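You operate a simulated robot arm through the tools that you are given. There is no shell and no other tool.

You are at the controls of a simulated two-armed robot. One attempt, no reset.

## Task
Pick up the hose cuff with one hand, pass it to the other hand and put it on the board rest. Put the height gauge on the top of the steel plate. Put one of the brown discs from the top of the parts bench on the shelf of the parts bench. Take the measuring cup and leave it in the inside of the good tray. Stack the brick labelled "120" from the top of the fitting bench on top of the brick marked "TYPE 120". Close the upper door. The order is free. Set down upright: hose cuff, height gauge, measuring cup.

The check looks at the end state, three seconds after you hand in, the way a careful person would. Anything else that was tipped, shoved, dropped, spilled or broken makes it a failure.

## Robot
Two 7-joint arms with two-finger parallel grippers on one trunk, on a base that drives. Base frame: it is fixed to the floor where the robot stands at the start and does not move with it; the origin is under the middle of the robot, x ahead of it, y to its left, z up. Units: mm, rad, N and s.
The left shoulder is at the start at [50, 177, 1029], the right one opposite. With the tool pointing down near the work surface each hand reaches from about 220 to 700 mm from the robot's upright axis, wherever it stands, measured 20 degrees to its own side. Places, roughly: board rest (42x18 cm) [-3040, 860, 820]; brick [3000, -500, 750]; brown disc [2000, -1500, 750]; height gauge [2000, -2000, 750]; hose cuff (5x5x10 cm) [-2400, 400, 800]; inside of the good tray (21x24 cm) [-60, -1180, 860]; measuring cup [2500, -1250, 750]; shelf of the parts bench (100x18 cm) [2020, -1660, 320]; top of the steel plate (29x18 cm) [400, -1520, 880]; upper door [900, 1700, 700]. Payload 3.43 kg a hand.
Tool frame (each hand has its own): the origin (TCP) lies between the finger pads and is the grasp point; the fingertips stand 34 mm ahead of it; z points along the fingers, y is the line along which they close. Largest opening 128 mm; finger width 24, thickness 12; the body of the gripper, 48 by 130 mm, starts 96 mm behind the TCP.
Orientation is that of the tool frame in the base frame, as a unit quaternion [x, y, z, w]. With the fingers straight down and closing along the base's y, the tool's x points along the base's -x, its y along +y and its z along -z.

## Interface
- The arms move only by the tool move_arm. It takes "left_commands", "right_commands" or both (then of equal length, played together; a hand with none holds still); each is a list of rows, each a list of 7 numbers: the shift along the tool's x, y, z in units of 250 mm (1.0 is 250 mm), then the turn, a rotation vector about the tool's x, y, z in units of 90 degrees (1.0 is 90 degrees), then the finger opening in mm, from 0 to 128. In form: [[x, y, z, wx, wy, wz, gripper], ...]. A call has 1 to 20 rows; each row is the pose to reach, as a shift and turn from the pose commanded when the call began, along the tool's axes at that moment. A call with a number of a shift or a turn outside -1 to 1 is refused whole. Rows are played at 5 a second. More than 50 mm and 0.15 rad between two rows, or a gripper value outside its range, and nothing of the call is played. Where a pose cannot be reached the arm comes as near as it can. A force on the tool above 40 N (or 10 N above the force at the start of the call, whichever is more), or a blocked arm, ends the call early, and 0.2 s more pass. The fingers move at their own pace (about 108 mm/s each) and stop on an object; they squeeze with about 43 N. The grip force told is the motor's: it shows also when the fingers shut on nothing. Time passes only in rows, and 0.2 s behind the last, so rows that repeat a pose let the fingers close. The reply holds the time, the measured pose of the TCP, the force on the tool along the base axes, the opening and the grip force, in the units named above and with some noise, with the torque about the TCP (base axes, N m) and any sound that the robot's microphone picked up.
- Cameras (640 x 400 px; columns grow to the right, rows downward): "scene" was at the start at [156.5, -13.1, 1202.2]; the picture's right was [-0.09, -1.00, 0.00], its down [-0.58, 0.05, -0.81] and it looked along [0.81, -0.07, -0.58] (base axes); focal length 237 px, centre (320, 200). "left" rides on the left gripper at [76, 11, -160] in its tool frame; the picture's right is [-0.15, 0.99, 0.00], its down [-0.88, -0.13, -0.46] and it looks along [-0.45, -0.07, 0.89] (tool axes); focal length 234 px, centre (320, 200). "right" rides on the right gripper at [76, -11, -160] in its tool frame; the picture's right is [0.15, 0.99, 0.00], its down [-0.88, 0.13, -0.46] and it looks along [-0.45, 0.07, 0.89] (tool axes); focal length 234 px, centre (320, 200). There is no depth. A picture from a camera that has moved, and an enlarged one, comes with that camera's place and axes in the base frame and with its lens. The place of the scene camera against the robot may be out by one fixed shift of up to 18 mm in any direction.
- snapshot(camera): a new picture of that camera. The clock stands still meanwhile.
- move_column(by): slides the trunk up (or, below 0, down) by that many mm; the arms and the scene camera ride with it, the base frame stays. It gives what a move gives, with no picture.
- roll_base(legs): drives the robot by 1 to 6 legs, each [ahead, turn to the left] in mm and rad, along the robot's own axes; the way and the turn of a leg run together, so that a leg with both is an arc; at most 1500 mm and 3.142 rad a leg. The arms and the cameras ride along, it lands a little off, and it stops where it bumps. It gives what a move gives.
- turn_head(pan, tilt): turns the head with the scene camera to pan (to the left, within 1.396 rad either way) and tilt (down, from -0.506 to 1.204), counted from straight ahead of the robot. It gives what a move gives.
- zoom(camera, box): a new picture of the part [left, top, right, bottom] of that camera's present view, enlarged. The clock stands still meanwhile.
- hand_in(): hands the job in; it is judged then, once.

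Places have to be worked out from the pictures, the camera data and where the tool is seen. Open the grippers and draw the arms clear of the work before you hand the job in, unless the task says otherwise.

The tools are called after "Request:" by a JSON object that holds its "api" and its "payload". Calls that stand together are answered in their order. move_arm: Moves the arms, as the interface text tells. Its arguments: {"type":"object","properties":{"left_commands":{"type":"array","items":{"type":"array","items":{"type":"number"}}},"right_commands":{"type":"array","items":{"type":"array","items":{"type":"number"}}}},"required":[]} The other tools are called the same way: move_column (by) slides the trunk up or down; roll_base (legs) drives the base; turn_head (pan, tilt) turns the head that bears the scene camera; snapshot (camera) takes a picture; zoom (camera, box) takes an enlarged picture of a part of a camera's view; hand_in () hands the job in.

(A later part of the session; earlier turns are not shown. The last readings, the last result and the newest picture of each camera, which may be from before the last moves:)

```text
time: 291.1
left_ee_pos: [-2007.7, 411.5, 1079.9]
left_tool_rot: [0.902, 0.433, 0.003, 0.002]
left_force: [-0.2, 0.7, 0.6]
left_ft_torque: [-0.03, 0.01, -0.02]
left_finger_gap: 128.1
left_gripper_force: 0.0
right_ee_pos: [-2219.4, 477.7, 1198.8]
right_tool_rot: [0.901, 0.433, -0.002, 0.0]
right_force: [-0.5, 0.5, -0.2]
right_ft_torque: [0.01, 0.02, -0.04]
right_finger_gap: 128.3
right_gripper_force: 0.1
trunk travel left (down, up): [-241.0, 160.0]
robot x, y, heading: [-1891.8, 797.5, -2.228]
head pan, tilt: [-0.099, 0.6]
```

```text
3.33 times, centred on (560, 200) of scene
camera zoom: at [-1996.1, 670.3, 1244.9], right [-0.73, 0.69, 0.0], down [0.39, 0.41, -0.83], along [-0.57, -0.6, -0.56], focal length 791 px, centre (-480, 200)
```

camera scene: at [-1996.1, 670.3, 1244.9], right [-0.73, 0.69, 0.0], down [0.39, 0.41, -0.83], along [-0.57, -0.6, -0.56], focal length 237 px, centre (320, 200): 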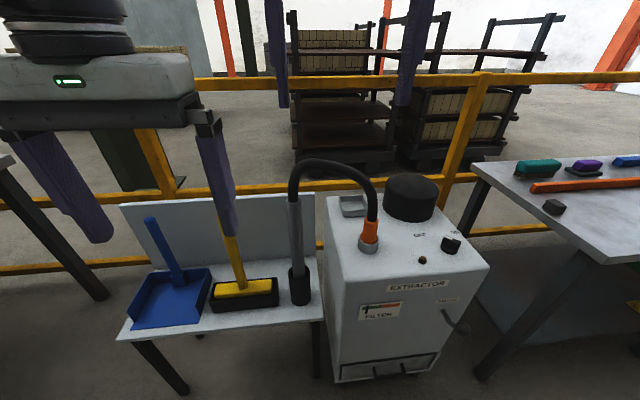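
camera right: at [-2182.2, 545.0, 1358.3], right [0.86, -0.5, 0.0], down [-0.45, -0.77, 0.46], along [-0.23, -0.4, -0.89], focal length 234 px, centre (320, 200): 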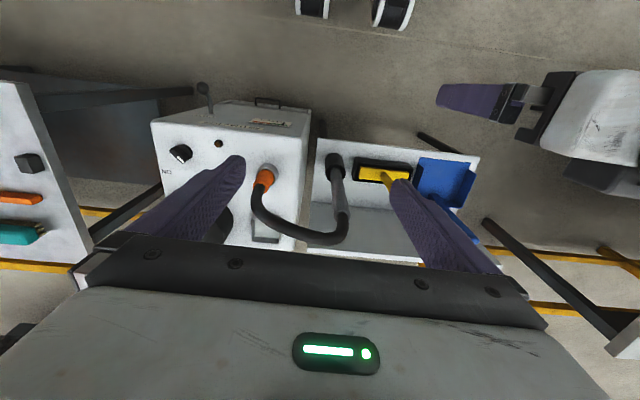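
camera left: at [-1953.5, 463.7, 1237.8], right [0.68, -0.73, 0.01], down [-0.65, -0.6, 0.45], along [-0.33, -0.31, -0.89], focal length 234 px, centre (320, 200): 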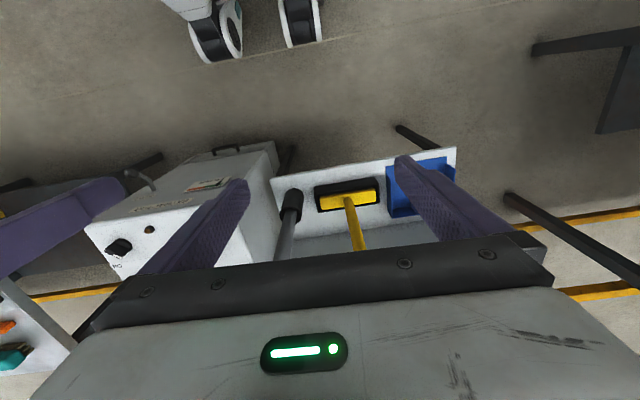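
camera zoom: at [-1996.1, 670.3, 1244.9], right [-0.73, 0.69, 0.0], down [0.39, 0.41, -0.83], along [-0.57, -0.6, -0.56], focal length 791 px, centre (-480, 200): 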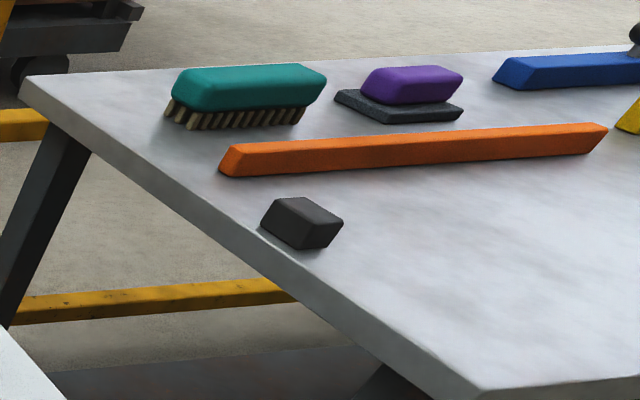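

By triangulating scene and hand cameras, the cuff is at ≈(-2404,424), socket rim z≈808, cuff top z≈880 with a hose from its top. I'll grip it from the front with the right hand held horizontal, so the hose is not in the way. First bring the hand lower and to the right, then tilt it up to horizontal.

Request:
{"api": "move_arm", "payload": {"right_commands": [[0.02, -0.1, 0.13, 0, 0, 0, 100], [0.02, -0.2, 0.26, 0, -0.05, 0, 90], [0.02, -0.3, 0.4, 0, -0.13, 0, 90], [0.02, -0.38, 0.53, 0, -0.21, 0, 80], [0.02, -0.42, 0.66, 0, -0.29, 0, 80], [0.02, -0.45, 0.78, 0, -0.37, 0, 80], [0.02, -0.45, 0.78, 0, -0.45, 0, 80], [0.02, -0.45, 0.78, 0, -0.53, 0, 80], [0.02, -0.45, 0.78, 0, -0.61, 0, 80], [0.02, -0.45, 0.78, 0, -0.69, 0, 80], [0.02, -0.45, 0.78, 0, -0.77, 0, 80], [0.02, -0.45, 0.78, 0, -0.77, 0, 80]]}}

Request:
{"api": "snapshot", "payload": {"camera": "scene"}}

Request:
{"api": "snapshot", "payload": {"camera": "right"}}

```text
time: 293.7
left_ee_pos: [-2007.9, 412.3, 1079.9]
left_tool_rot: [0.901, 0.433, 0.002, 0.002]
left_force: [0.5, -0.7, 0.8]
left_ft_torque: [0.0, 0.01, -0.03]
left_finger_gap: 128.0
left_gripper_force: 0.1
right_ee_pos: [-2316.2, 514.2, 1009.8]
right_tool_rot: [0.74, 0.356, -0.515, 0.246]
right_force: [0.1, 0.3, -0.5]
right_ft_torque: [-0.06, -0.02, 0.01]
right_finger_gap: 80.0
right_gripper_force: 0.1
right hand out of reach, approached as far as the arm can: row 10, 11, 12
trunk travel left (down, up): [-241.0, 160.0]
robot x, y, heading: [-1888.8, 795.1, -2.223]
head pan, tilt: [-0.099, 0.6]
```

```text
taken
camera scene: at [-1996.0, 670.3, 1244.9], right [-0.73, 0.68, 0.0], down [0.39, 0.41, -0.83], along [-0.56, -0.6, -0.56], focal length 237 px, centre (320, 200)
```

scene: 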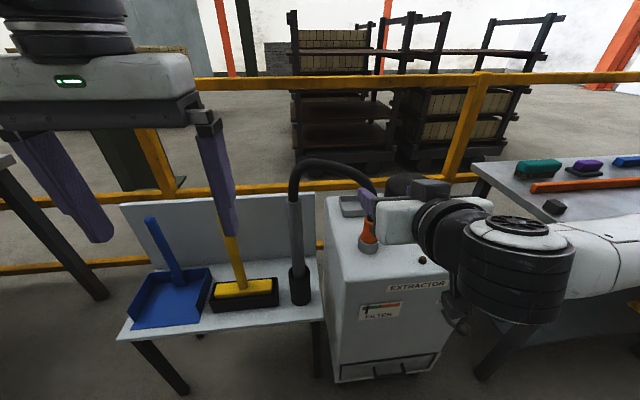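

```text
taken
camera right: at [-2216.0, 658.1, 994.9], right [0.8, -0.58, -0.14], down [0.18, 0.01, 0.98], along [-0.57, -0.82, 0.11], focal length 234 px, centre (320, 200)
```

right: 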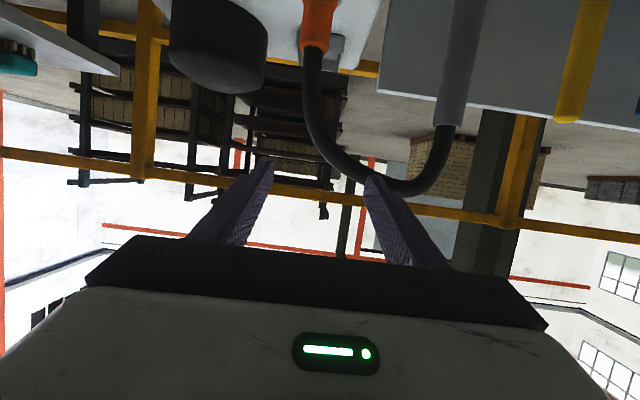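

The hand is ~20° below horizontal, good. I lower the trunk 110 mm, then adjust toward fully horizontal in front of the extractor.

Request:
{"api": "move_column", "payload": {"by": -110}}

Request:
{"api": "move_arm", "payload": {"right_commands": [[0, 0, 0, 0, -0.05, 0, 80], [0, 0, 0, 0, -0.1, 0, 80], [0, 0, 0, 0, -0.16, 0, 80], [0, 0, 0, 0, -0.21, 0, 80], [0, 0, 0, 0, -0.21, 0, 80]]}}

Request:
{"api": "snapshot", "payload": {"camera": "right"}}

Request:
{"api": "snapshot", "payload": {"camera": "scene"}}

```text
time: 295.1
left_ee_pos: [-2008.3, 412.2, 969.0]
left_tool_rot: [0.901, 0.433, 0.002, 0.002]
left_force: [-0.5, 0.4, -0.1]
left_ft_torque: [-0.01, -0.01, -0.01]
left_finger_gap: 128.4
left_gripper_force: 0.1
right_ee_pos: [-2314.8, 513.0, 900.3]
right_tool_rot: [0.741, 0.356, -0.514, 0.245]
right_force: [0.7, 0.3, 0.9]
right_ft_torque: [0.0, 0.03, -0.05]
right_finger_gap: 79.9
right_gripper_force: 0.0
trunk travel left (down, up): [-131.0, 270.0]
robot x, y, heading: [-1892.9, 796.4, -2.228]
head pan, tilt: [-0.099, 0.6]
```

```text
time: 296.3
left_ee_pos: [-2007.4, 411.1, 969.2]
left_tool_rot: [0.901, 0.433, 0.002, 0.002]
left_force: [0.3, 1.1, -0.3]
left_ft_torque: [0.0, 0.01, -0.05]
left_finger_gap: 128.0
left_gripper_force: 0.0
right_ee_pos: [-2310.9, 502.5, 902.0]
right_tool_rot: [0.647, 0.309, -0.629, 0.299]
right_force: [-0.3, 0.4, 0.4]
right_ft_torque: [0.0, -0.01, 0.01]
right_finger_gap: 80.1
right_gripper_force: 0.0
right hand out of reach, approached as far as the arm can: row 1, 2, 3, 4, 5
trunk travel left (down, up): [-131.0, 270.0]
robot x, y, heading: [-1893.2, 797.9, -2.228]
head pan, tilt: [-0.099, 0.6]
```

```text
taken
camera right: at [-2219.0, 636.3, 830.9], right [0.77, -0.62, -0.15], down [0.37, 0.25, 0.89], along [-0.51, -0.74, 0.42], focal length 234 px, centre (320, 200)
```

right: 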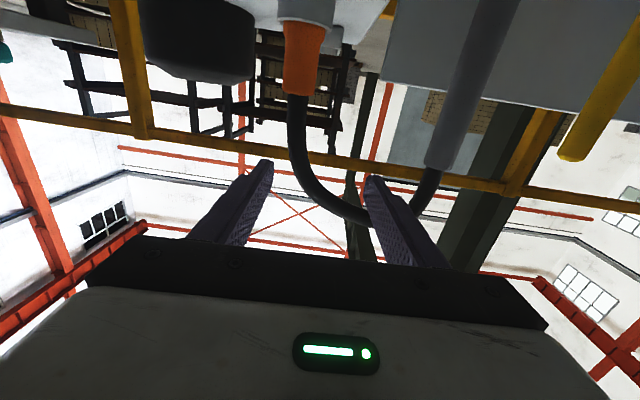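

```text
taken
camera scene: at [-1996.0, 670.3, 1134.9], right [-0.73, 0.68, 0.0], down [0.39, 0.41, -0.83], along [-0.56, -0.6, -0.56], focal length 237 px, centre (320, 200)
```

scene: 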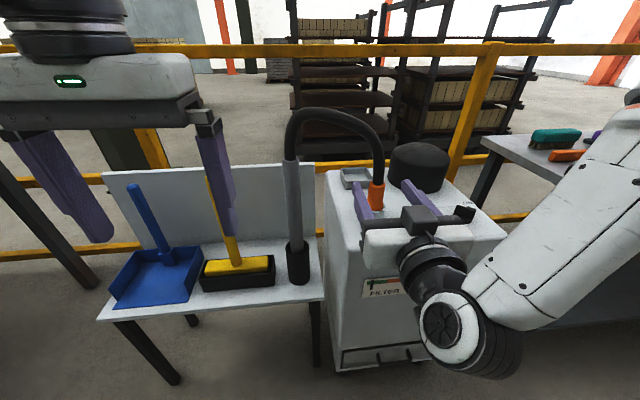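

The hand is horizontal now. I zoom in with the right camera (looking slightly upward) to fix the cuff's height and position.

Request:
{"api": "zoom", "payload": {"camera": "right", "box": [240, 0, 400, 120]}}

Request:
{"api": "zoom", "payload": {"camera": "scene", "box": [330, 150, 450, 260]}}

```text
3.33 times, centred on (320, 60) of right
camera zoom: at [-2219.0, 636.3, 830.9], right [0.77, -0.62, -0.15], down [0.37, 0.25, 0.89], along [-0.51, -0.74, 0.42], focal length 781 px, centre (320, 667)
```

zoom: 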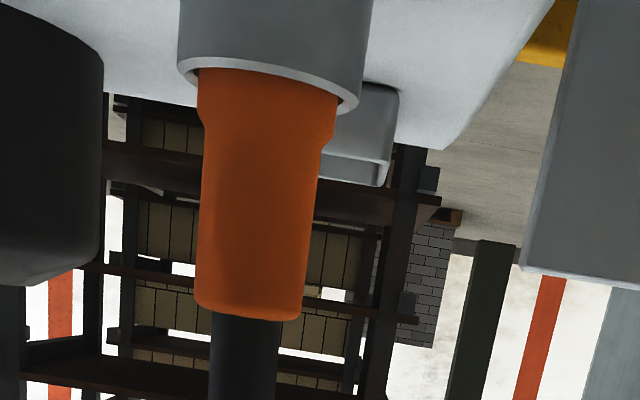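

```text
3.64 times, centred on (390, 205) of scene
camera zoom: at [-1996.0, 670.3, 1134.9], right [-0.73, 0.68, 0.0], down [0.39, 0.41, -0.83], along [-0.56, -0.6, -0.56], focal length 863 px, centre (66, 182)
```

zoom: 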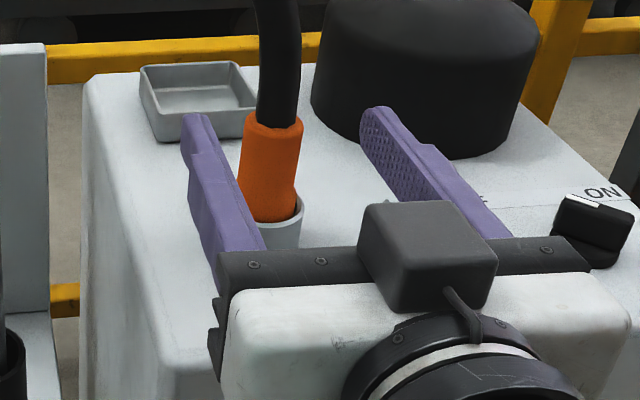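

Combining the views: cuff axis ≈(-2424,413), socket rim z≈775, cuff top z≈839 (dia 46→37 mm). I lower the trunk 110 mm so the horizontal hand is at z≈792.

Request:
{"api": "move_column", "payload": {"by": -110}}

Request:
{"api": "snapshot", "payload": {"camera": "right"}}

Request:
{"api": "snapshot", "payload": {"camera": "scene"}}

```text
time: 297.7
left_ee_pos: [-2008.2, 411.7, 859.8]
left_tool_rot: [0.901, 0.433, 0.001, 0.002]
left_force: [0.5, -0.5, 0.3]
left_ft_torque: [-0.01, 0.0, 0.0]
left_finger_gap: 127.9
left_gripper_force: 0.1
right_ee_pos: [-2311.0, 502.3, 791.8]
right_tool_rot: [0.647, 0.31, -0.628, 0.3]
right_force: [-0.7, 0.3, 0.6]
right_ft_torque: [0.0, -0.02, 0.02]
right_finger_gap: 79.8
right_gripper_force: 0.0
trunk travel left (down, up): [-21.0, 380.0]
robot x, y, heading: [-1889.9, 794.4, -2.224]
head pan, tilt: [-0.099, 0.6]
```

```text
taken
camera right: at [-2218.8, 636.4, 720.9], right [0.77, -0.62, -0.15], down [0.37, 0.25, 0.89], along [-0.52, -0.75, 0.42], focal length 234 px, centre (320, 200)
```

right: 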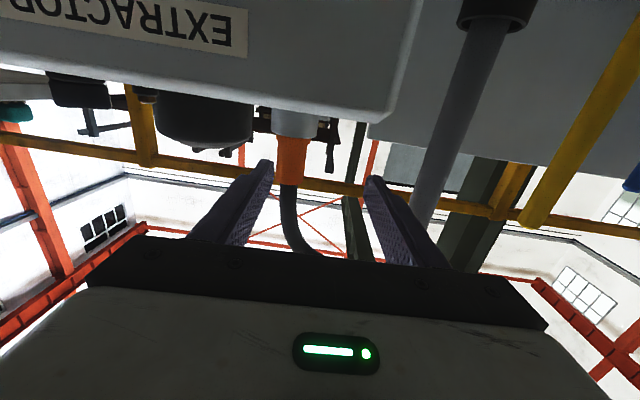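

```text
taken
camera scene: at [-1996.0, 670.4, 1025.0], right [-0.73, 0.68, 0.0], down [0.39, 0.41, -0.83], along [-0.56, -0.6, -0.56], focal length 237 px, centre (320, 200)
```

scene: 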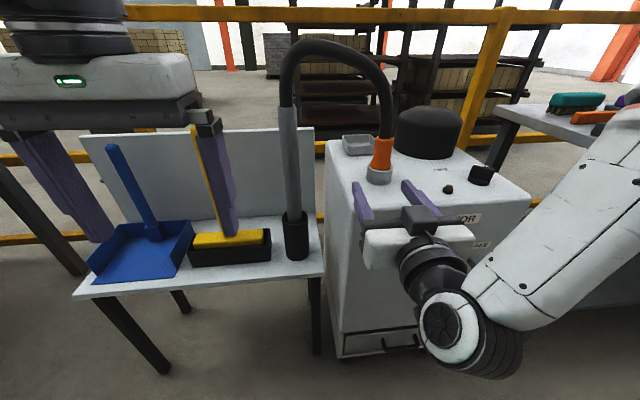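

I zoom again for vertical parallax.

Request:
{"api": "zoom", "payload": {"camera": "right", "box": [240, 90, 360, 200]}}

```text
3.64 times, centred on (300, 145) of right
camera zoom: at [-2218.8, 636.4, 720.9], right [0.77, -0.62, -0.15], down [0.37, 0.25, 0.89], along [-0.52, -0.75, 0.42], focal length 852 px, centre (393, 400)
```

zoom: 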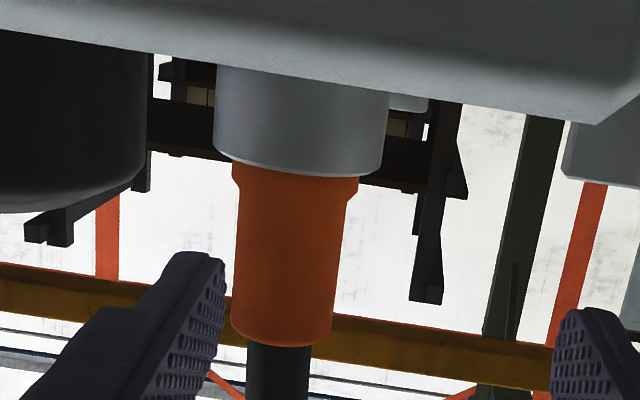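

Cuff axis refined to ≈(-2420,421), rim 777, top 839. I shift 34 mm right, raise 4 mm, and advance with open fingers around the cuff.

Request:
{"api": "move_arm", "payload": {"right_commands": [[-0.016, -0.07, 0, 0, 0, 0, 80], [-0.016, -0.136, 0.02, 0, 0, 0, 80], [-0.016, -0.136, 0.16, 0, 0, 0, 80], [-0.016, -0.136, 0.3, 0, 0, 0, 80], [-0.016, -0.136, 0.3, 0, 0, 0, 80]]}}

Request:
{"api": "snapshot", "payload": {"camera": "right"}}

Request:
{"api": "zoom", "payload": {"camera": "scene", "box": [300, 100, 460, 240]}}

```text
time: 298.9
left_ee_pos: [-2008.5, 411.7, 859.6]
left_tool_rot: [0.902, 0.433, 0.003, 0.002]
left_force: [-1.0, -1.2, -0.3]
left_ft_torque: [-0.01, 0.01, -0.02]
left_finger_gap: 128.1
left_gripper_force: 0.2
right_ee_pos: [-2347.8, 452.1, 815.0]
right_tool_rot: [0.65, 0.31, -0.628, 0.297]
right_force: [-0.8, -0.1, -0.2]
right_ft_torque: [0.0, 0.01, -0.04]
right_finger_gap: 79.9
right_gripper_force: 0.0
right hand out of reach, approached as far as the arm can: row 1, 2, 3, 4, 5
trunk travel left (down, up): [-21.0, 380.0]
robot x, y, heading: [-1891.8, 795.7, -2.226]
head pan, tilt: [-0.099, 0.6]
```

```text
taken
camera right: at [-2254.5, 585.4, 744.6], right [0.77, -0.62, -0.15], down [0.37, 0.25, 0.9], along [-0.52, -0.74, 0.42], focal length 234 px, centre (320, 200)
```

right: 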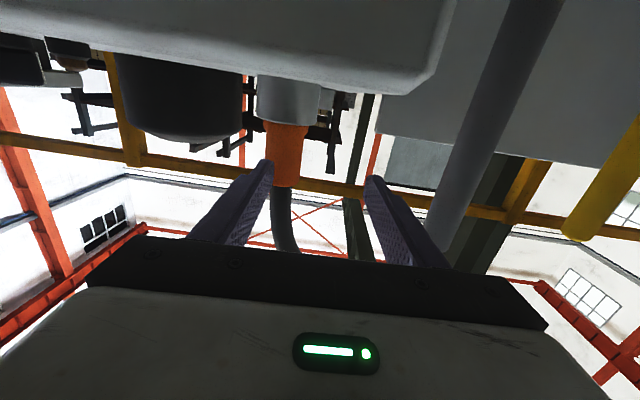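

```text
2.86 times, centred on (380, 170) of scene
camera zoom: at [-1996.0, 670.3, 1024.9], right [-0.73, 0.68, 0.0], down [0.39, 0.41, -0.83], along [-0.56, -0.6, -0.56], focal length 678 px, centre (149, 286)
```

zoom: 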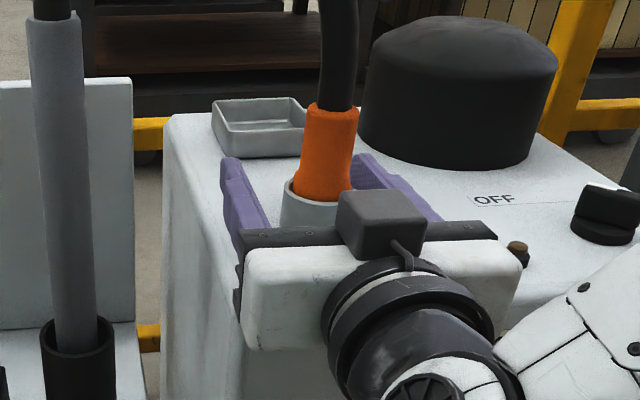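

The straight-ahead wrist hits its limit; yawing the hand to the left relaxes it. I back off, move right and yaw 0.5 rad so as to approach the cuff from front-right.

Request:
{"api": "move_arm", "payload": {"right_commands": [[0, 0, -0.12, 0, 0, 0, 80], [0, -0.04, -0.24, 0, 0, 0, 80], [0.02, -0.14, -0.22, -0.08, 0, 0, 80], [0.05, -0.24, -0.16, -0.16, 0, 0, 80], [0.072, -0.32, -0.1, -0.24, 0, 0, 80], [0.072, -0.32, -0.06, -0.318, 0, 0, 80], [0.072, -0.32, -0.06, -0.318, 0, 0, 80]]}}

Request:
{"api": "snapshot", "payload": {"camera": "right"}}

Request:
{"api": "zoom", "payload": {"camera": "scene", "box": [300, 100, 500, 270]}}

```text
time: 300.7
left_ee_pos: [-2007.1, 410.1, 859.5]
left_tool_rot: [0.901, 0.433, 0.002, 0.002]
left_force: [0.1, -0.2, 0.4]
left_ft_torque: [0.02, 0.02, -0.01]
left_finger_gap: 127.9
left_gripper_force: 0.0
right_ee_pos: [-2309.3, 493.4, 1006.5]
right_tool_rot: [-0.324, -0.521, 0.657, -0.438]
right_force: [0.3, 0.2, 0.6]
right_ft_torque: [0.01, 0.0, -0.01]
right_finger_gap: 80.0
right_gripper_force: 0.1
right hand out of reach, approached as far as the arm can: row 2, 3, 4, 5, 6
trunk travel left (down, up): [-21.0, 380.0]
robot x, y, heading: [-1887.8, 796.5, -2.219]
head pan, tilt: [-0.099, 0.6]
stopped in row 7 (right hand): the arm was blocked; the commanded pose is now the measured one
```

```text
taken
camera right: at [-2357.0, 631.7, 904.3], right [0.84, -0.11, -0.53], down [0.46, 0.64, 0.61], along [0.27, -0.76, 0.59], focal length 234 px, centre (320, 200)
```

right: 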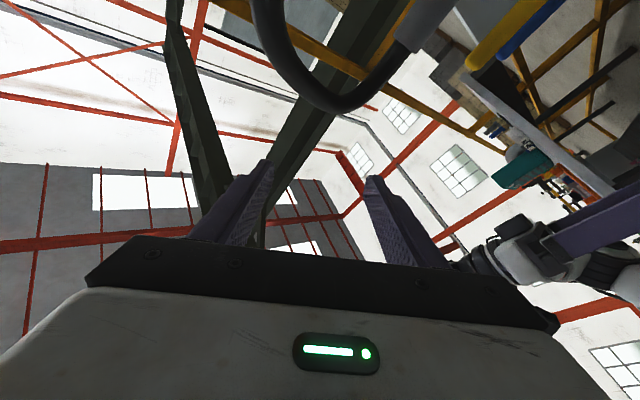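

```text
2.35 times, centred on (400, 185) of scene
camera zoom: at [-1995.8, 670.1, 1024.9], right [-0.73, 0.68, 0.0], down [0.39, 0.41, -0.83], along [-0.56, -0.6, -0.56], focal length 558 px, centre (132, 235)
```

zoom: 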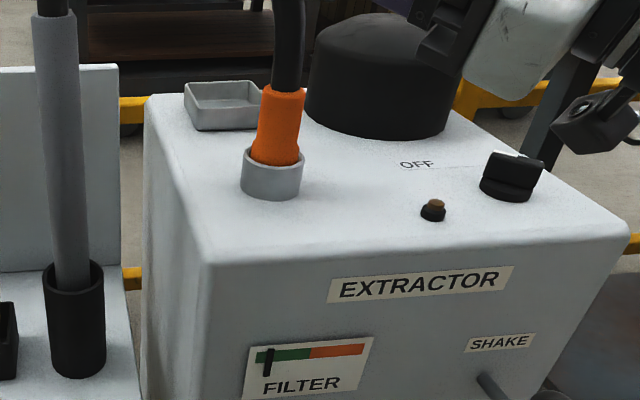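

The arm swung into an odd configuration. I check the whole scene before doing anything else.

Request:
{"api": "snapshot", "payload": {"camera": "scene"}}

Request:
{"api": "turn_head", "payload": {"pan": -0.7, "tilt": 0.3}}

Request:
{"api": "snapshot", "payload": {"camera": "scene"}}

Request:
{"api": "snapshot", "payload": {"camera": "left"}}

```text
taken
camera scene: at [-1995.8, 670.1, 1024.9], right [-0.73, 0.68, 0.0], down [0.39, 0.41, -0.83], along [-0.56, -0.6, -0.56], focal length 237 px, centre (320, 200)
```

scene: 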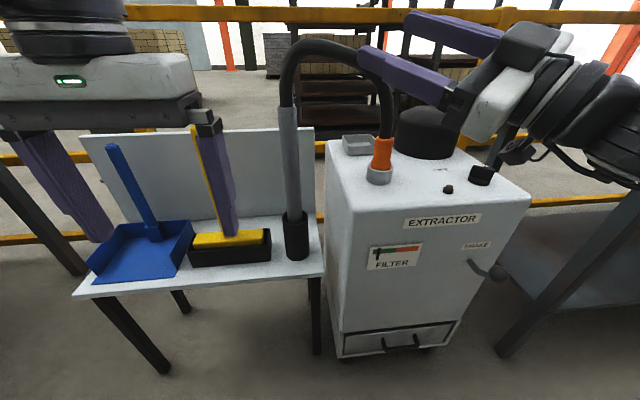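

```text
time: 301.7
left_ee_pos: [-2007.7, 411.9, 860.7]
left_tool_rot: [0.901, 0.433, 0.001, 0.002]
left_force: [-0.6, 0.7, 0.4]
left_ft_torque: [-0.02, -0.02, -0.01]
left_finger_gap: 127.8
left_gripper_force: 0.1
right_ee_pos: [-2309.6, 493.7, 1006.9]
right_tool_rot: [-0.323, -0.521, 0.656, -0.44]
right_force: [0.6, 0.6, 0.6]
right_ft_torque: [0.05, 0.02, -0.02]
right_finger_gap: 79.8
right_gripper_force: 0.0
trunk travel left (down, up): [-21.0, 380.0]
robot x, y, heading: [-1893.1, 796.6, -2.227]
head pan, tilt: [-0.7, 0.3]
```

```text
taken
camera scene: at [-2026.6, 714.5, 1052.4], right [-0.22, 0.98, 0.0], down [0.29, 0.06, -0.96], along [-0.93, -0.21, -0.3], focal length 237 px, centre (320, 200)
```

scene: 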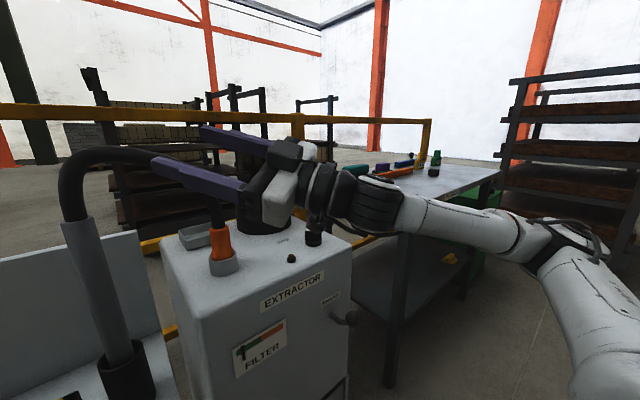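

```text
taken
camera left: at [-1953.3, 463.5, 1017.8], right [0.68, -0.73, 0.01], down [-0.65, -0.6, 0.45], along [-0.33, -0.31, -0.89], focal length 234 px, centre (320, 200)
```

left: 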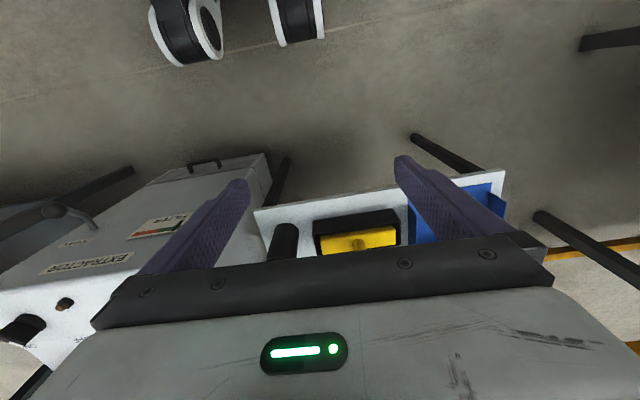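

Nothing appears disturbed; the hand hovers above the extractor in front of the hose. I first withdraw it back toward the robot and up, in small steps.

Request:
{"api": "move_arm", "payload": {"right_commands": [[-0.058, 0.067, -0.1, 0, 0, 0, 80], [-0.116, 0.134, -0.2, 0, 0, 0, 80], [-0.174, 0.2, -0.298, 0, 0, 0, 80], [-0.24, 0.17, -0.28, 0, 0, 0, 80], [-0.31, 0.14, -0.26, 0, 0, 0, 80], [-0.386, 0.104, -0.239, 0, 0, 0, 80]]}}

Request:
{"api": "turn_head", "payload": {"pan": -0.3, "tilt": 0.4}}

Request:
{"api": "snapshot", "payload": {"camera": "scene"}}

```text
time: 303.1
left_ee_pos: [-2007.7, 411.2, 858.2]
left_tool_rot: [0.902, 0.432, 0.002, 0.002]
left_force: [0.7, 0.0, -0.1]
left_ft_torque: [0.01, 0.02, 0.01]
left_finger_gap: 127.8
left_gripper_force: 0.0
right_ee_pos: [-2248.9, 573.0, 1065.1]
right_tool_rot: [-0.323, -0.521, 0.657, -0.439]
right_force: [-0.4, 0.3, -0.4]
right_ft_torque: [0.01, 0.0, -0.03]
right_finger_gap: 79.9
right_gripper_force: 0.0
right hand out of reach, approached as far as the arm can: row 3, 4, 5
trunk travel left (down, up): [-21.0, 380.0]
robot x, y, heading: [-1893.0, 799.2, -2.23]
head pan, tilt: [-0.7, 0.3]
```

```text
time: 304.0
left_ee_pos: [-2007.9, 412.1, 859.1]
left_tool_rot: [0.901, 0.433, 0.001, 0.002]
left_force: [0.1, 0.3, -0.7]
left_ft_torque: [0.03, 0.0, 0.01]
left_finger_gap: 127.9
left_gripper_force: 0.1
right_ee_pos: [-2249.0, 573.6, 1065.5]
right_tool_rot: [-0.323, -0.52, 0.658, -0.438]
right_force: [-0.4, 0.6, -0.8]
right_ft_torque: [-0.02, 0.03, -0.01]
right_finger_gap: 80.0
right_gripper_force: 0.0
trunk travel left (down, up): [-21.0, 380.0]
robot x, y, heading: [-1888.8, 795.1, -2.221]
head pan, tilt: [-0.3, 0.4]
```

```text
taken
camera scene: at [-2011.0, 681.2, 1043.2], right [-0.58, 0.82, 0.0], down [0.32, 0.22, -0.92], along [-0.75, -0.53, -0.39], focal length 237 px, centre (320, 200)
```

scene: 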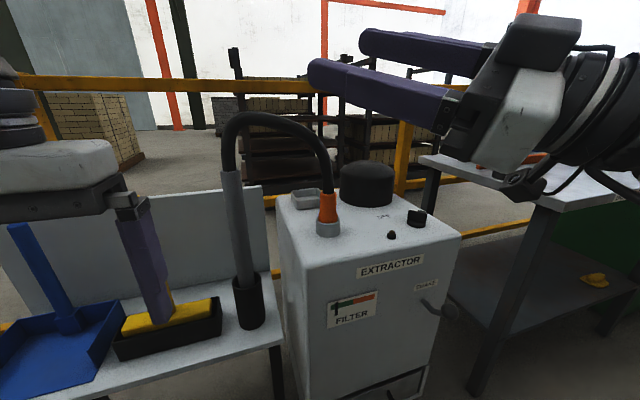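

I rotate the right hand back toward pointing down, in two halves.

Request:
{"api": "move_arm", "payload": {"right_commands": [[0, 0, 0, 0.0105, 0.075, 0.0314, 80], [0, 0, 0, 0.021, 0.149, 0.063, 80], [0, 0, 0, 0.0316, 0.224, 0.0943, 80], [0, 0, 0, 0.042, 0.299, 0.1257, 80], [0, 0, 0, 0.0527, 0.374, 0.157, 80], [0, 0, 0, 0.063, 0.449, 0.189, 80], [0, 0, 0, 0.0738, 0.523, 0.22, 80], [0, 0, 0, 0.0843, 0.598, 0.2515, 80], [0, 0, 0, 0.0843, 0.598, 0.2515, 80]]}}

Request:
{"api": "snapshot", "payload": {"camera": "scene"}}

```text
time: 306.0
left_ee_pos: [-2008.8, 410.5, 859.4]
left_tool_rot: [0.902, 0.433, 0.001, 0.002]
left_force: [0.3, 0.5, -0.4]
left_ft_torque: [0.0, -0.01, 0.01]
left_finger_gap: 128.1
left_gripper_force: 0.0
right_ee_pos: [-2249.9, 572.4, 1066.2]
right_tool_rot: [0.703, 0.548, -0.376, 0.251]
right_force: [0.6, -0.5, -0.1]
right_ft_torque: [-0.01, 0.01, -0.03]
right_finger_gap: 79.9
right_gripper_force: 0.0
trunk travel left (down, up): [-21.0, 380.0]
robot x, y, heading: [-1894.8, 792.4, -2.223]
head pan, tilt: [-0.3, 0.4]
```

```text
taken
camera scene: at [-2011.0, 681.1, 1043.2], right [-0.58, 0.82, 0.0], down [0.32, 0.23, -0.92], along [-0.75, -0.53, -0.39], focal length 237 px, centre (320, 200)
```

scene: 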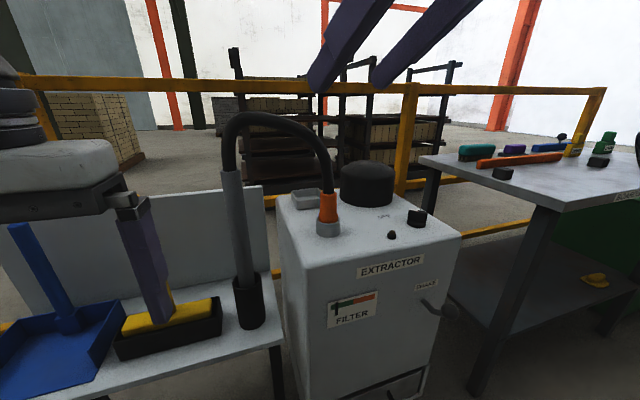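

Request:
{"api": "move_arm", "payload": {"right_commands": [[0, 0, 0, 0.0106, 0.0746, 0.0317, 80], [0, 0, 0, 0.021, 0.149, 0.0634, 80], [0, 0, 0, 0.0319, 0.224, 0.095, 80], [0, 0, 0, 0.0425, 0.2985, 0.1267, 80], [0, 0, 0, 0.053, 0.373, 0.158, 80], [0, 0, 0, 0.0638, 0.448, 0.19, 80], [0, 0, 0, 0.0744, 0.522, 0.2217, 80], [0, 0, 0, 0.085, 0.597, 0.2534, 80], [0, 0, 0, 0.085, 0.597, 0.2534, 80]]}}

Request:
{"api": "turn_head", "payload": {"pan": -0.75, "tilt": 0.4}}

Request:
{"api": "snapshot", "payload": {"camera": "scene"}}

```text
time: 308.0
left_ee_pos: [-2008.2, 411.9, 858.4]
left_tool_rot: [0.902, 0.432, 0.002, 0.002]
left_force: [0.3, -0.2, -0.1]
left_ft_torque: [0.02, -0.05, 0.02]
left_finger_gap: 128.3
left_gripper_force: 0.0
right_ee_pos: [-2244.5, 576.5, 1052.7]
right_tool_rot: [0.901, 0.433, -0.001, 0.001]
right_force: [-0.5, -0.2, 0.0]
right_ft_torque: [0.01, -0.03, 0.01]
right_finger_gap: 80.0
right_gripper_force: 0.1
right hand out of reach, approached as far as the arm can: row 8, 9
trunk travel left (down, up): [-21.0, 380.0]
robot x, y, heading: [-1891.0, 793.7, -2.234]
head pan, tilt: [-0.3, 0.4]
```

```text
time: 308.9
left_ee_pos: [-2006.4, 411.5, 859.8]
left_tool_rot: [0.901, 0.433, 0.002, 0.002]
left_force: [-0.1, 0.7, -0.6]
left_ft_torque: [-0.01, -0.02, -0.04]
left_finger_gap: 128.1
left_gripper_force: 0.0
right_ee_pos: [-2246.7, 576.7, 1053.2]
right_tool_rot: [0.902, 0.433, -0.001, 0.001]
right_force: [0.2, 0.3, 0.3]
right_ft_torque: [-0.02, -0.01, 0.01]
right_finger_gap: 80.0
right_gripper_force: 0.0
trunk travel left (down, up): [-21.0, 380.0]
robot x, y, heading: [-1892.0, 793.0, -2.227]
head pan, tilt: [-0.75, 0.4]
```

```text
taken
camera scene: at [-2026.8, 719.3, 1043.2], right [-0.17, 0.99, 0.0], down [0.38, 0.06, -0.92], along [-0.91, -0.15, -0.39], focal length 237 px, centre (320, 200)
```

scene: 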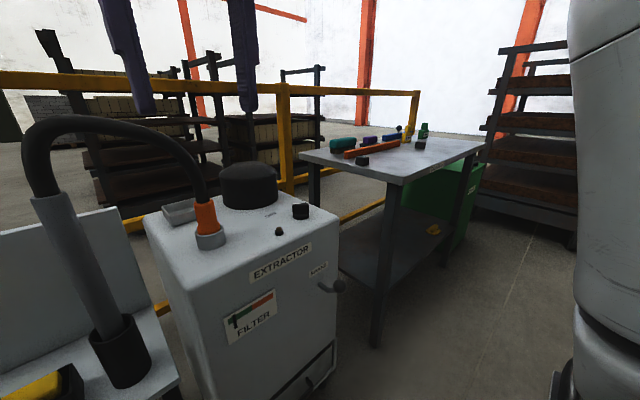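

Back to tool-down and nothing disturbed. New plan: use the 45° tilt that worked before, closer to the extractor. I raise the trunk 180 mm and roll 100 mm ahead.

Request:
{"api": "move_column", "payload": {"by": 180}}

Request:
{"api": "roll_base", "payload": {"legs": [[100, 0]]}}

Request:
{"api": "turn_head", "payload": {"pan": -0.15, "tilt": 0.7}}

Request:
{"api": "snapshot", "payload": {"camera": "scene"}}

Request:
{"api": "snapshot", "payload": {"camera": "right"}}

```text
time: 310.9
left_ee_pos: [-2007.2, 411.4, 1039.6]
left_tool_rot: [0.901, 0.433, 0.002, 0.002]
left_force: [-0.6, 0.2, 0.0]
left_ft_torque: [-0.02, 0.0, -0.01]
left_finger_gap: 128.3
left_gripper_force: 0.0
right_ee_pos: [-2247.9, 575.9, 1233.5]
right_tool_rot: [0.901, 0.433, 0.0, 0.002]
right_force: [0.8, -0.9, -0.2]
right_ft_torque: [-0.03, 0.01, 0.0]
right_finger_gap: 80.0
right_gripper_force: 0.0
trunk travel left (down, up): [-201.0, 200.0]
robot x, y, heading: [-1892.0, 794.9, -2.222]
head pan, tilt: [-0.75, 0.4]
```

```text
time: 312.0
left_ee_pos: [-2070.0, 332.6, 1038.5]
left_tool_rot: [0.902, 0.433, 0.002, 0.002]
left_force: [0.0, 0.8, -0.7]
left_ft_torque: [0.01, 0.04, 0.0]
left_finger_gap: 127.9
left_gripper_force: 0.0
right_ee_pos: [-2308.5, 496.1, 1233.5]
right_tool_rot: [0.902, 0.433, 0.0, 0.001]
right_force: [0.1, 0.6, -0.2]
right_ft_torque: [-0.01, -0.01, 0.01]
right_finger_gap: 80.2
right_gripper_force: 0.0
trunk travel left (down, up): [-201.0, 200.0]
robot x, y, heading: [-1952.8, 716.8, -2.222]
head pan, tilt: [-0.75, 0.4]
```

```text
time: 313.0
left_ee_pos: [-2070.5, 332.5, 1039.8]
left_tool_rot: [0.901, 0.433, 0.002, 0.002]
left_force: [0.2, 0.0, 0.4]
left_ft_torque: [0.02, 0.01, 0.03]
left_finger_gap: 127.9
left_gripper_force: 0.0
right_ee_pos: [-2308.0, 496.3, 1233.5]
right_tool_rot: [0.902, 0.432, 0.0, 0.001]
right_force: [0.1, 0.4, -1.2]
right_ft_torque: [0.0, 0.01, 0.03]
right_finger_gap: 79.8
right_gripper_force: 0.0
trunk travel left (down, up): [-201.0, 200.0]
robot x, y, heading: [-1956.4, 717.5, -2.225]
head pan, tilt: [-0.15, 0.7]
```

```text
taken
camera scene: at [-2057.6, 596.7, 1196.3], right [-0.69, 0.72, 0.0], down [0.46, 0.45, -0.77], along [-0.55, -0.53, -0.64], focal length 237 px, centre (320, 200)
```

scene: 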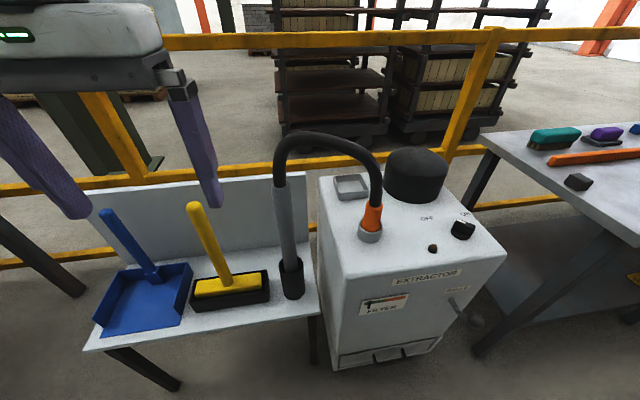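

```text
taken
camera right: at [-2270.1, 564.1, 1392.9], right [0.86, -0.51, 0.0], down [-0.45, -0.77, 0.46], along [-0.23, -0.4, -0.89], focal length 234 px, centre (320, 200)
```

right: 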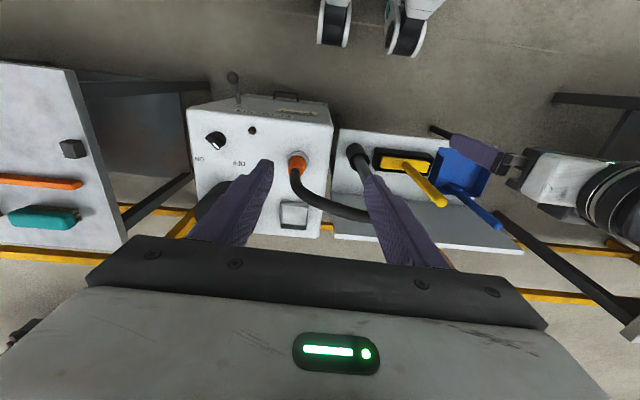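

I tilt the right hand 45° while descending toward the pre-grasp pose in front of the cuff.

Request:
{"api": "move_arm", "payload": {"right_commands": [[-0.011, -0.012, 0.114, 0, -0.071, 0, 80], [-0.023, -0.025, 0.229, 0, -0.143, 0, 80], [-0.034, -0.038, 0.343, 0, -0.214, 0, 80], [-0.046, -0.05, 0.457, 0, -0.286, 0, 80], [-0.057, -0.063, 0.571, 0, -0.357, 0, 80], [-0.069, -0.075, 0.686, 0, -0.428, 0, 80], [-0.08, -0.088, 0.8, 0, -0.5, 0, 80], [-0.08, -0.088, 0.8, 0, -0.5, 0, 80]]}}

Request:
{"api": "snapshot", "payload": {"camera": "right"}}

Request:
{"api": "snapshot", "payload": {"camera": "scene"}}

```text
time: 314.8
left_ee_pos: [-2069.1, 332.5, 1039.6]
left_tool_rot: [0.901, 0.433, 0.002, 0.002]
left_force: [-0.7, -0.3, 0.3]
left_ft_torque: [-0.02, -0.04, 0.0]
left_finger_gap: 128.0
left_gripper_force: 0.1
right_ee_pos: [-2337.7, 493.6, 1032.5]
right_tool_rot: [0.833, 0.398, -0.346, 0.167]
right_force: [-0.2, 0.2, 0.1]
right_ft_torque: [0.0, -0.03, -0.01]
right_finger_gap: 80.3
right_gripper_force: 0.1
trunk travel left (down, up): [-201.0, 200.0]
robot x, y, heading: [-1952.5, 716.6, -2.224]
head pan, tilt: [-0.15, 0.7]
```

```text
taken
camera right: at [-2242.9, 631.8, 1091.6], right [0.84, -0.54, -0.1], down [-0.09, -0.31, 0.95], along [-0.54, -0.78, -0.31], focal length 234 px, centre (320, 200)
```

right: 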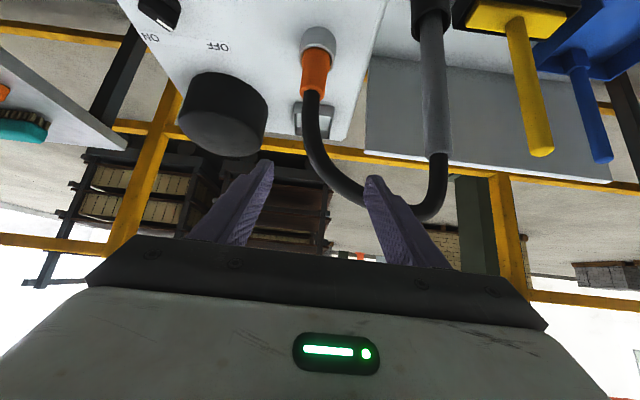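

```text
taken
camera scene: at [-2057.6, 596.6, 1196.3], right [-0.69, 0.72, 0.0], down [0.46, 0.45, -0.76], along [-0.55, -0.53, -0.64], focal length 237 px, centre (320, 200)
```

scene: 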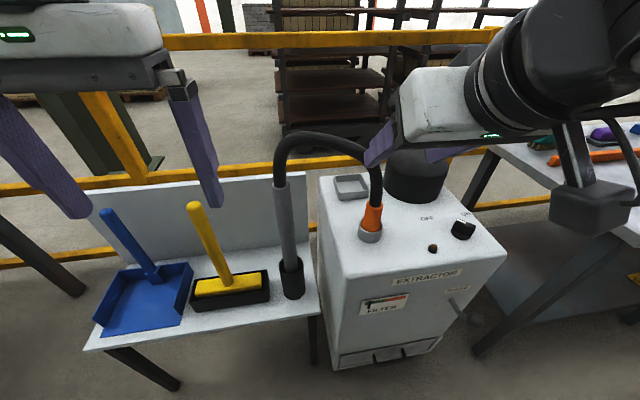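

The hose and wand are clear. I descend to the pre-grasp point (z≈888).

Request:
{"api": "move_arm", "payload": {"right_commands": [[0.089, -0.021, 0.115, 0, 0, 0, 80], [0.178, -0.042, 0.23, 0, 0, 0, 80], [0.266, -0.063, 0.345, 0, 0, 0, 80], [0.355, -0.084, 0.46, 0, 0, 0, 80], [0.355, -0.084, 0.46, 0, 0, 0, 80]]}}

Request:
{"api": "snapshot", "payload": {"camera": "right"}}

Request:
{"api": "zoom", "payload": {"camera": "scene", "box": [280, 110, 480, 260]}}

```text
time: 316.0
left_ee_pos: [-2068.9, 332.1, 1039.2]
left_tool_rot: [0.902, 0.433, 0.002, 0.002]
left_force: [0.1, -0.3, 0.0]
left_ft_torque: [0.01, -0.01, 0.0]
left_finger_gap: 128.1
left_gripper_force: 0.0
right_ee_pos: [-2368.0, 485.9, 888.9]
right_tool_rot: [0.833, 0.399, -0.346, 0.166]
right_force: [-0.2, -0.3, 0.1]
right_ft_torque: [-0.01, -0.01, -0.01]
right_finger_gap: 80.2
right_gripper_force: 0.0
right hand out of reach, approached as far as the arm can: row 3, 4, 5
trunk travel left (down, up): [-201.0, 200.0]
robot x, y, heading: [-1954.3, 712.5, -2.222]
head pan, tilt: [-0.15, 0.7]
```

```text
taken
camera right: at [-2273.4, 622.7, 948.5], right [0.84, -0.54, -0.1], down [-0.09, -0.31, 0.95], along [-0.54, -0.78, -0.31], focal length 234 px, centre (320, 200)
```

right: 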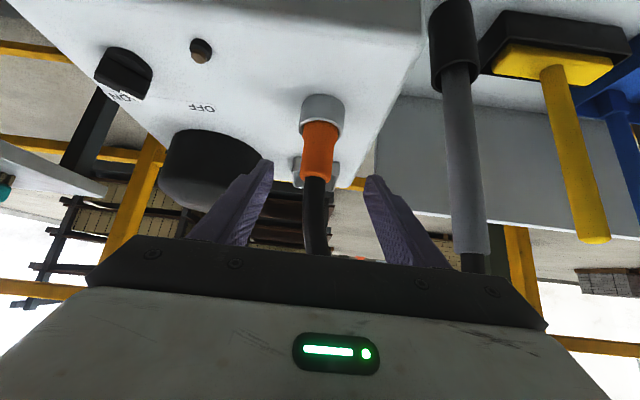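

```text
2.67 times, centred on (380, 185) of scene
camera zoom: at [-2057.6, 596.6, 1196.3], right [-0.69, 0.72, 0.0], down [0.46, 0.45, -0.76], along [-0.55, -0.53, -0.64], focal length 633 px, centre (160, 240)
```

zoom: 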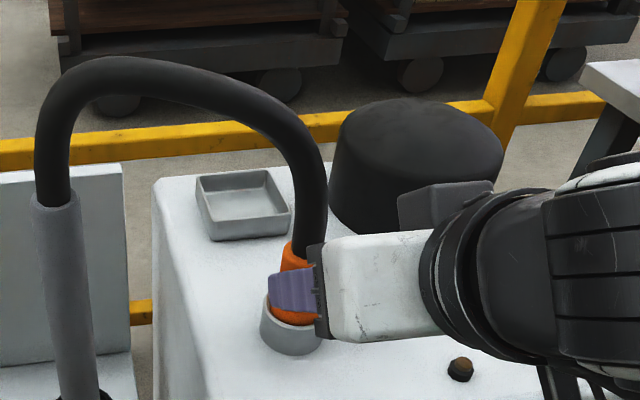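

The cuff is centred between the fingers. I advance along the approach direction to the grasp pose.

Request:
{"api": "move_arm", "payload": {"right_commands": [[0.007, 0.002, 0.1, 0, 0, 0, 80], [0.015, 0.003, 0.2, 0, 0, 0, 80], [0.022, 0.005, 0.3, 0, 0, 0, 80], [0.029, 0.006, 0.379, 0, 0, 0, 80], [0.029, 0.006, 0.379, 0, 0, 0, 80]]}}

Request:
{"api": "snapshot", "payload": {"camera": "right"}}

Request:
{"api": "zoom", "payload": {"camera": "scene", "box": [280, 110, 480, 260]}}

```text
time: 317.2
left_ee_pos: [-2069.3, 331.9, 1039.9]
left_tool_rot: [0.902, 0.432, 0.002, 0.001]
left_force: [-0.7, 0.2, 0.2]
left_ft_torque: [0.04, -0.01, 0.01]
left_finger_gap: 128.0
left_gripper_force: 0.1
right_ee_pos: [-2404.4, 436.0, 816.7]
right_tool_rot: [0.833, 0.399, -0.346, 0.168]
right_force: [-0.2, 0.3, -0.3]
right_ft_torque: [-0.01, 0.04, 0.0]
right_finger_gap: 80.0
right_gripper_force: 0.1
trunk travel left (down, up): [-201.0, 200.0]
robot x, y, heading: [-1949.9, 712.5, -2.226]
head pan, tilt: [-0.15, 0.7]
```

```text
taken
camera right: at [-2310.0, 574.3, 876.7], right [0.84, -0.54, -0.1], down [-0.09, -0.31, 0.95], along [-0.54, -0.78, -0.31], focal length 234 px, centre (320, 200)
```

right: 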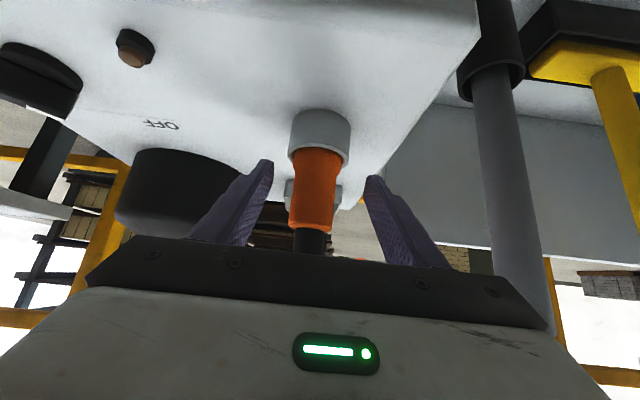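

```text
2.67 times, centred on (380, 185) of scene
camera zoom: at [-2057.6, 596.6, 1196.3], right [-0.69, 0.72, 0.0], down [0.46, 0.45, -0.76], along [-0.55, -0.53, -0.64], focal length 633 px, centre (160, 240)
```

zoom: 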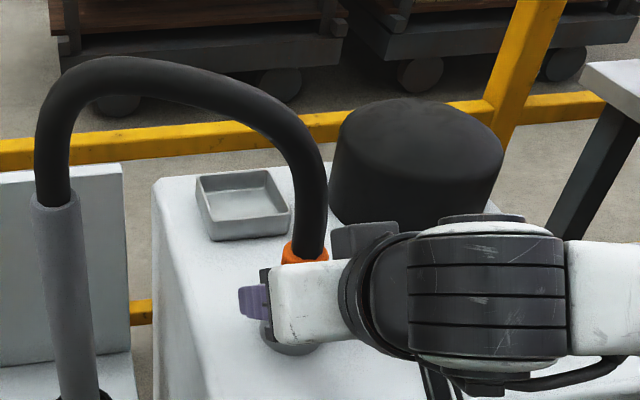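

Cuff top refined to (-2421,419,839). I nudge 4 mm forward/3 mm down, centre laterally, and close on it.

Request:
{"api": "move_arm", "payload": {"right_commands": [[-0.003, -0.01, 0.02, 0, 0, 0, 80], [-0.003, -0.01, 0.02, 0, 0, 0, 55], [-0.003, -0.01, 0.02, 0, 0, 0, 28], [-0.003, -0.01, 0.02, 0, 0, 0, 28], [-0.003, -0.01, 0.02, 0, 0, 0, 28]]}}

Request:
{"api": "snapshot", "payload": {"camera": "right"}}

```text
time: 318.4
left_ee_pos: [-2070.1, 331.6, 1038.2]
left_tool_rot: [0.901, 0.434, 0.002, 0.001]
left_force: [-0.1, 0.0, -0.3]
left_ft_torque: [-0.02, 0.01, 0.03]
left_finger_gap: 128.2
left_gripper_force: 0.1
right_ee_pos: [-2408.5, 433.8, 816.0]
right_tool_rot: [0.833, 0.399, -0.346, 0.166]
right_force: [-1.5, 0.3, -0.5]
right_ft_torque: [0.0, 0.05, -0.02]
right_finger_gap: 39.4
right_gripper_force: 42.6
trunk travel left (down, up): [-201.0, 200.0]
robot x, y, heading: [-1950.8, 716.4, -2.227]
head pan, tilt: [-0.15, 0.7]
```

```text
taken
camera right: at [-2315.1, 572.4, 874.5], right [0.84, -0.54, -0.1], down [-0.09, -0.31, 0.95], along [-0.54, -0.78, -0.31], focal length 234 px, centre (320, 200)
```

right: 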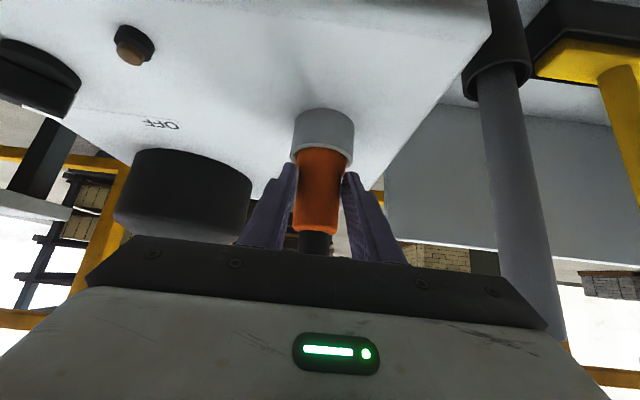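

Gripped at 39.4 mm. I lift slowly by 20 mm and watch force and hose.

Request:
{"api": "move_arm", "payload": {"right_commands": [[-0.014, 0, -0.014, 0, 0, 0, 28], [-0.028, 0, -0.028, 0, 0, 0, 28], [-0.042, 0, -0.042, 0, 0, 0, 28], [-0.057, 0, -0.057, 0, 0, 0, 28]]}}

Request:
{"api": "snapshot", "payload": {"camera": "right"}}

Request:
{"api": "snapshot", "payload": {"camera": "scene"}}

```text
time: 319.4
left_ee_pos: [-2069.4, 332.2, 1039.4]
left_tool_rot: [0.902, 0.433, 0.001, 0.002]
left_force: [-0.5, -0.1, 0.1]
left_ft_torque: [-0.01, -0.03, 0.02]
left_finger_gap: 128.1
left_gripper_force: 0.0
right_ee_pos: [-2409.0, 434.4, 835.1]
right_tool_rot: [0.833, 0.399, -0.345, 0.166]
right_force: [0.3, 1.0, -2.0]
right_ft_torque: [-0.01, 0.01, 0.01]
right_finger_gap: 39.4
right_gripper_force: 43.3
trunk travel left (down, up): [-201.0, 200.0]
robot x, y, heading: [-1951.4, 712.8, -2.222]
head pan, tilt: [-0.15, 0.7]
```

```text
taken
camera right: at [-2315.6, 572.1, 894.4], right [0.84, -0.54, -0.1], down [-0.09, -0.31, 0.95], along [-0.54, -0.78, -0.31], focal length 234 px, centre (320, 200)
```

right: 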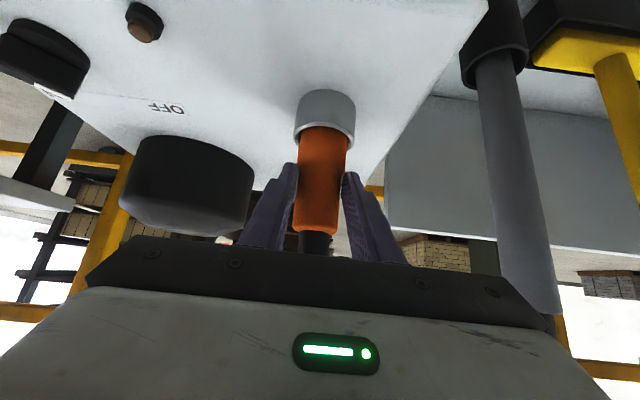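

```text
taken
camera scene: at [-2057.6, 596.6, 1196.3], right [-0.69, 0.72, 0.0], down [0.46, 0.45, -0.76], along [-0.55, -0.53, -0.64], focal length 237 px, centre (320, 200)
```

scene: 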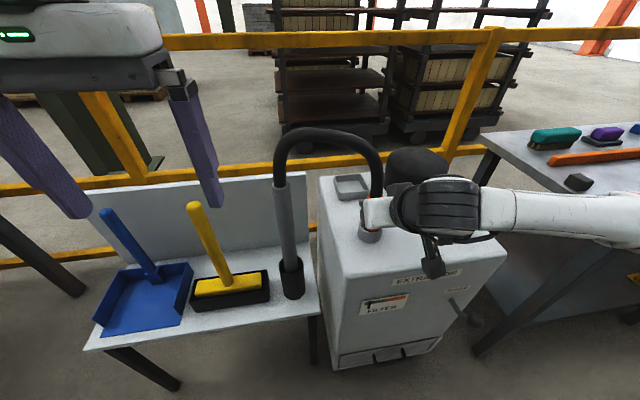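

The cuff slides up freely. I continue lifting another 45 mm to clear the socket.

Request:
{"api": "move_arm", "payload": {"right_commands": [[-0.04, 0, -0.04, 0, 0, 0, 28], [-0.08, 0, -0.08, 0, 0, 0, 28], [-0.127, 0, -0.127, 0, 0, 0, 28], [-0.127, 0, -0.127, 0, 0, 0, 28]]}}

Request:
{"api": "snapshot", "payload": {"camera": "right"}}

Request:
{"api": "zoom", "payload": {"camera": "scene", "box": [260, 90, 480, 260]}}

```text
time: 320.4
left_ee_pos: [-2068.3, 333.4, 1038.5]
left_tool_rot: [0.902, 0.433, 0.002, 0.002]
left_force: [0.8, 0.0, 0.2]
left_ft_torque: [0.01, 0.0, -0.03]
left_finger_gap: 128.0
left_gripper_force: 0.0
right_ee_pos: [-2411.5, 435.1, 879.4]
right_tool_rot: [0.833, 0.399, -0.345, 0.166]
right_force: [-1.0, -0.7, -0.9]
right_ft_torque: [0.06, -0.01, -0.03]
right_finger_gap: 39.4
right_gripper_force: 42.7
trunk travel left (down, up): [-201.0, 200.0]
robot x, y, heading: [-1954.3, 716.0, -2.226]
head pan, tilt: [-0.15, 0.7]
```

```text
taken
camera right: at [-2315.4, 573.0, 938.7], right [0.84, -0.54, -0.1], down [-0.09, -0.31, 0.95], along [-0.54, -0.78, -0.31], focal length 234 px, centre (320, 200)
```

right: 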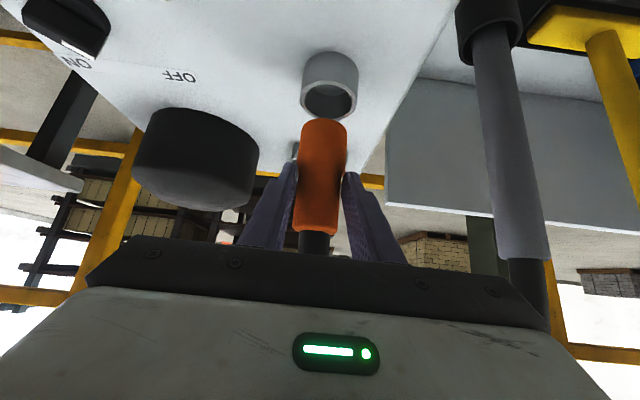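

```text
2.35 times, centred on (370, 175) of scene
camera zoom: at [-2057.6, 596.6, 1196.3], right [-0.69, 0.72, 0.0], down [0.46, 0.45, -0.76], along [-0.55, -0.53, -0.64], focal length 558 px, centre (202, 259)
```

zoom: 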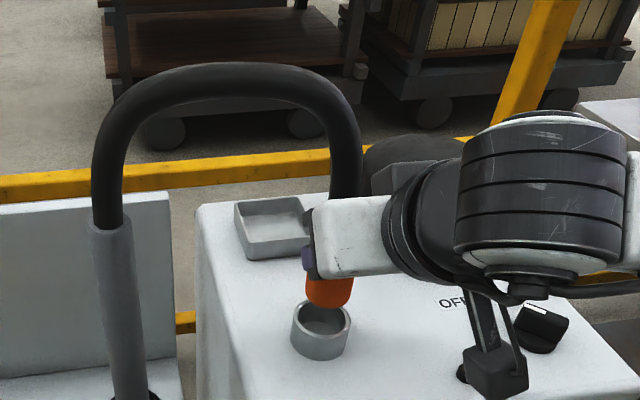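

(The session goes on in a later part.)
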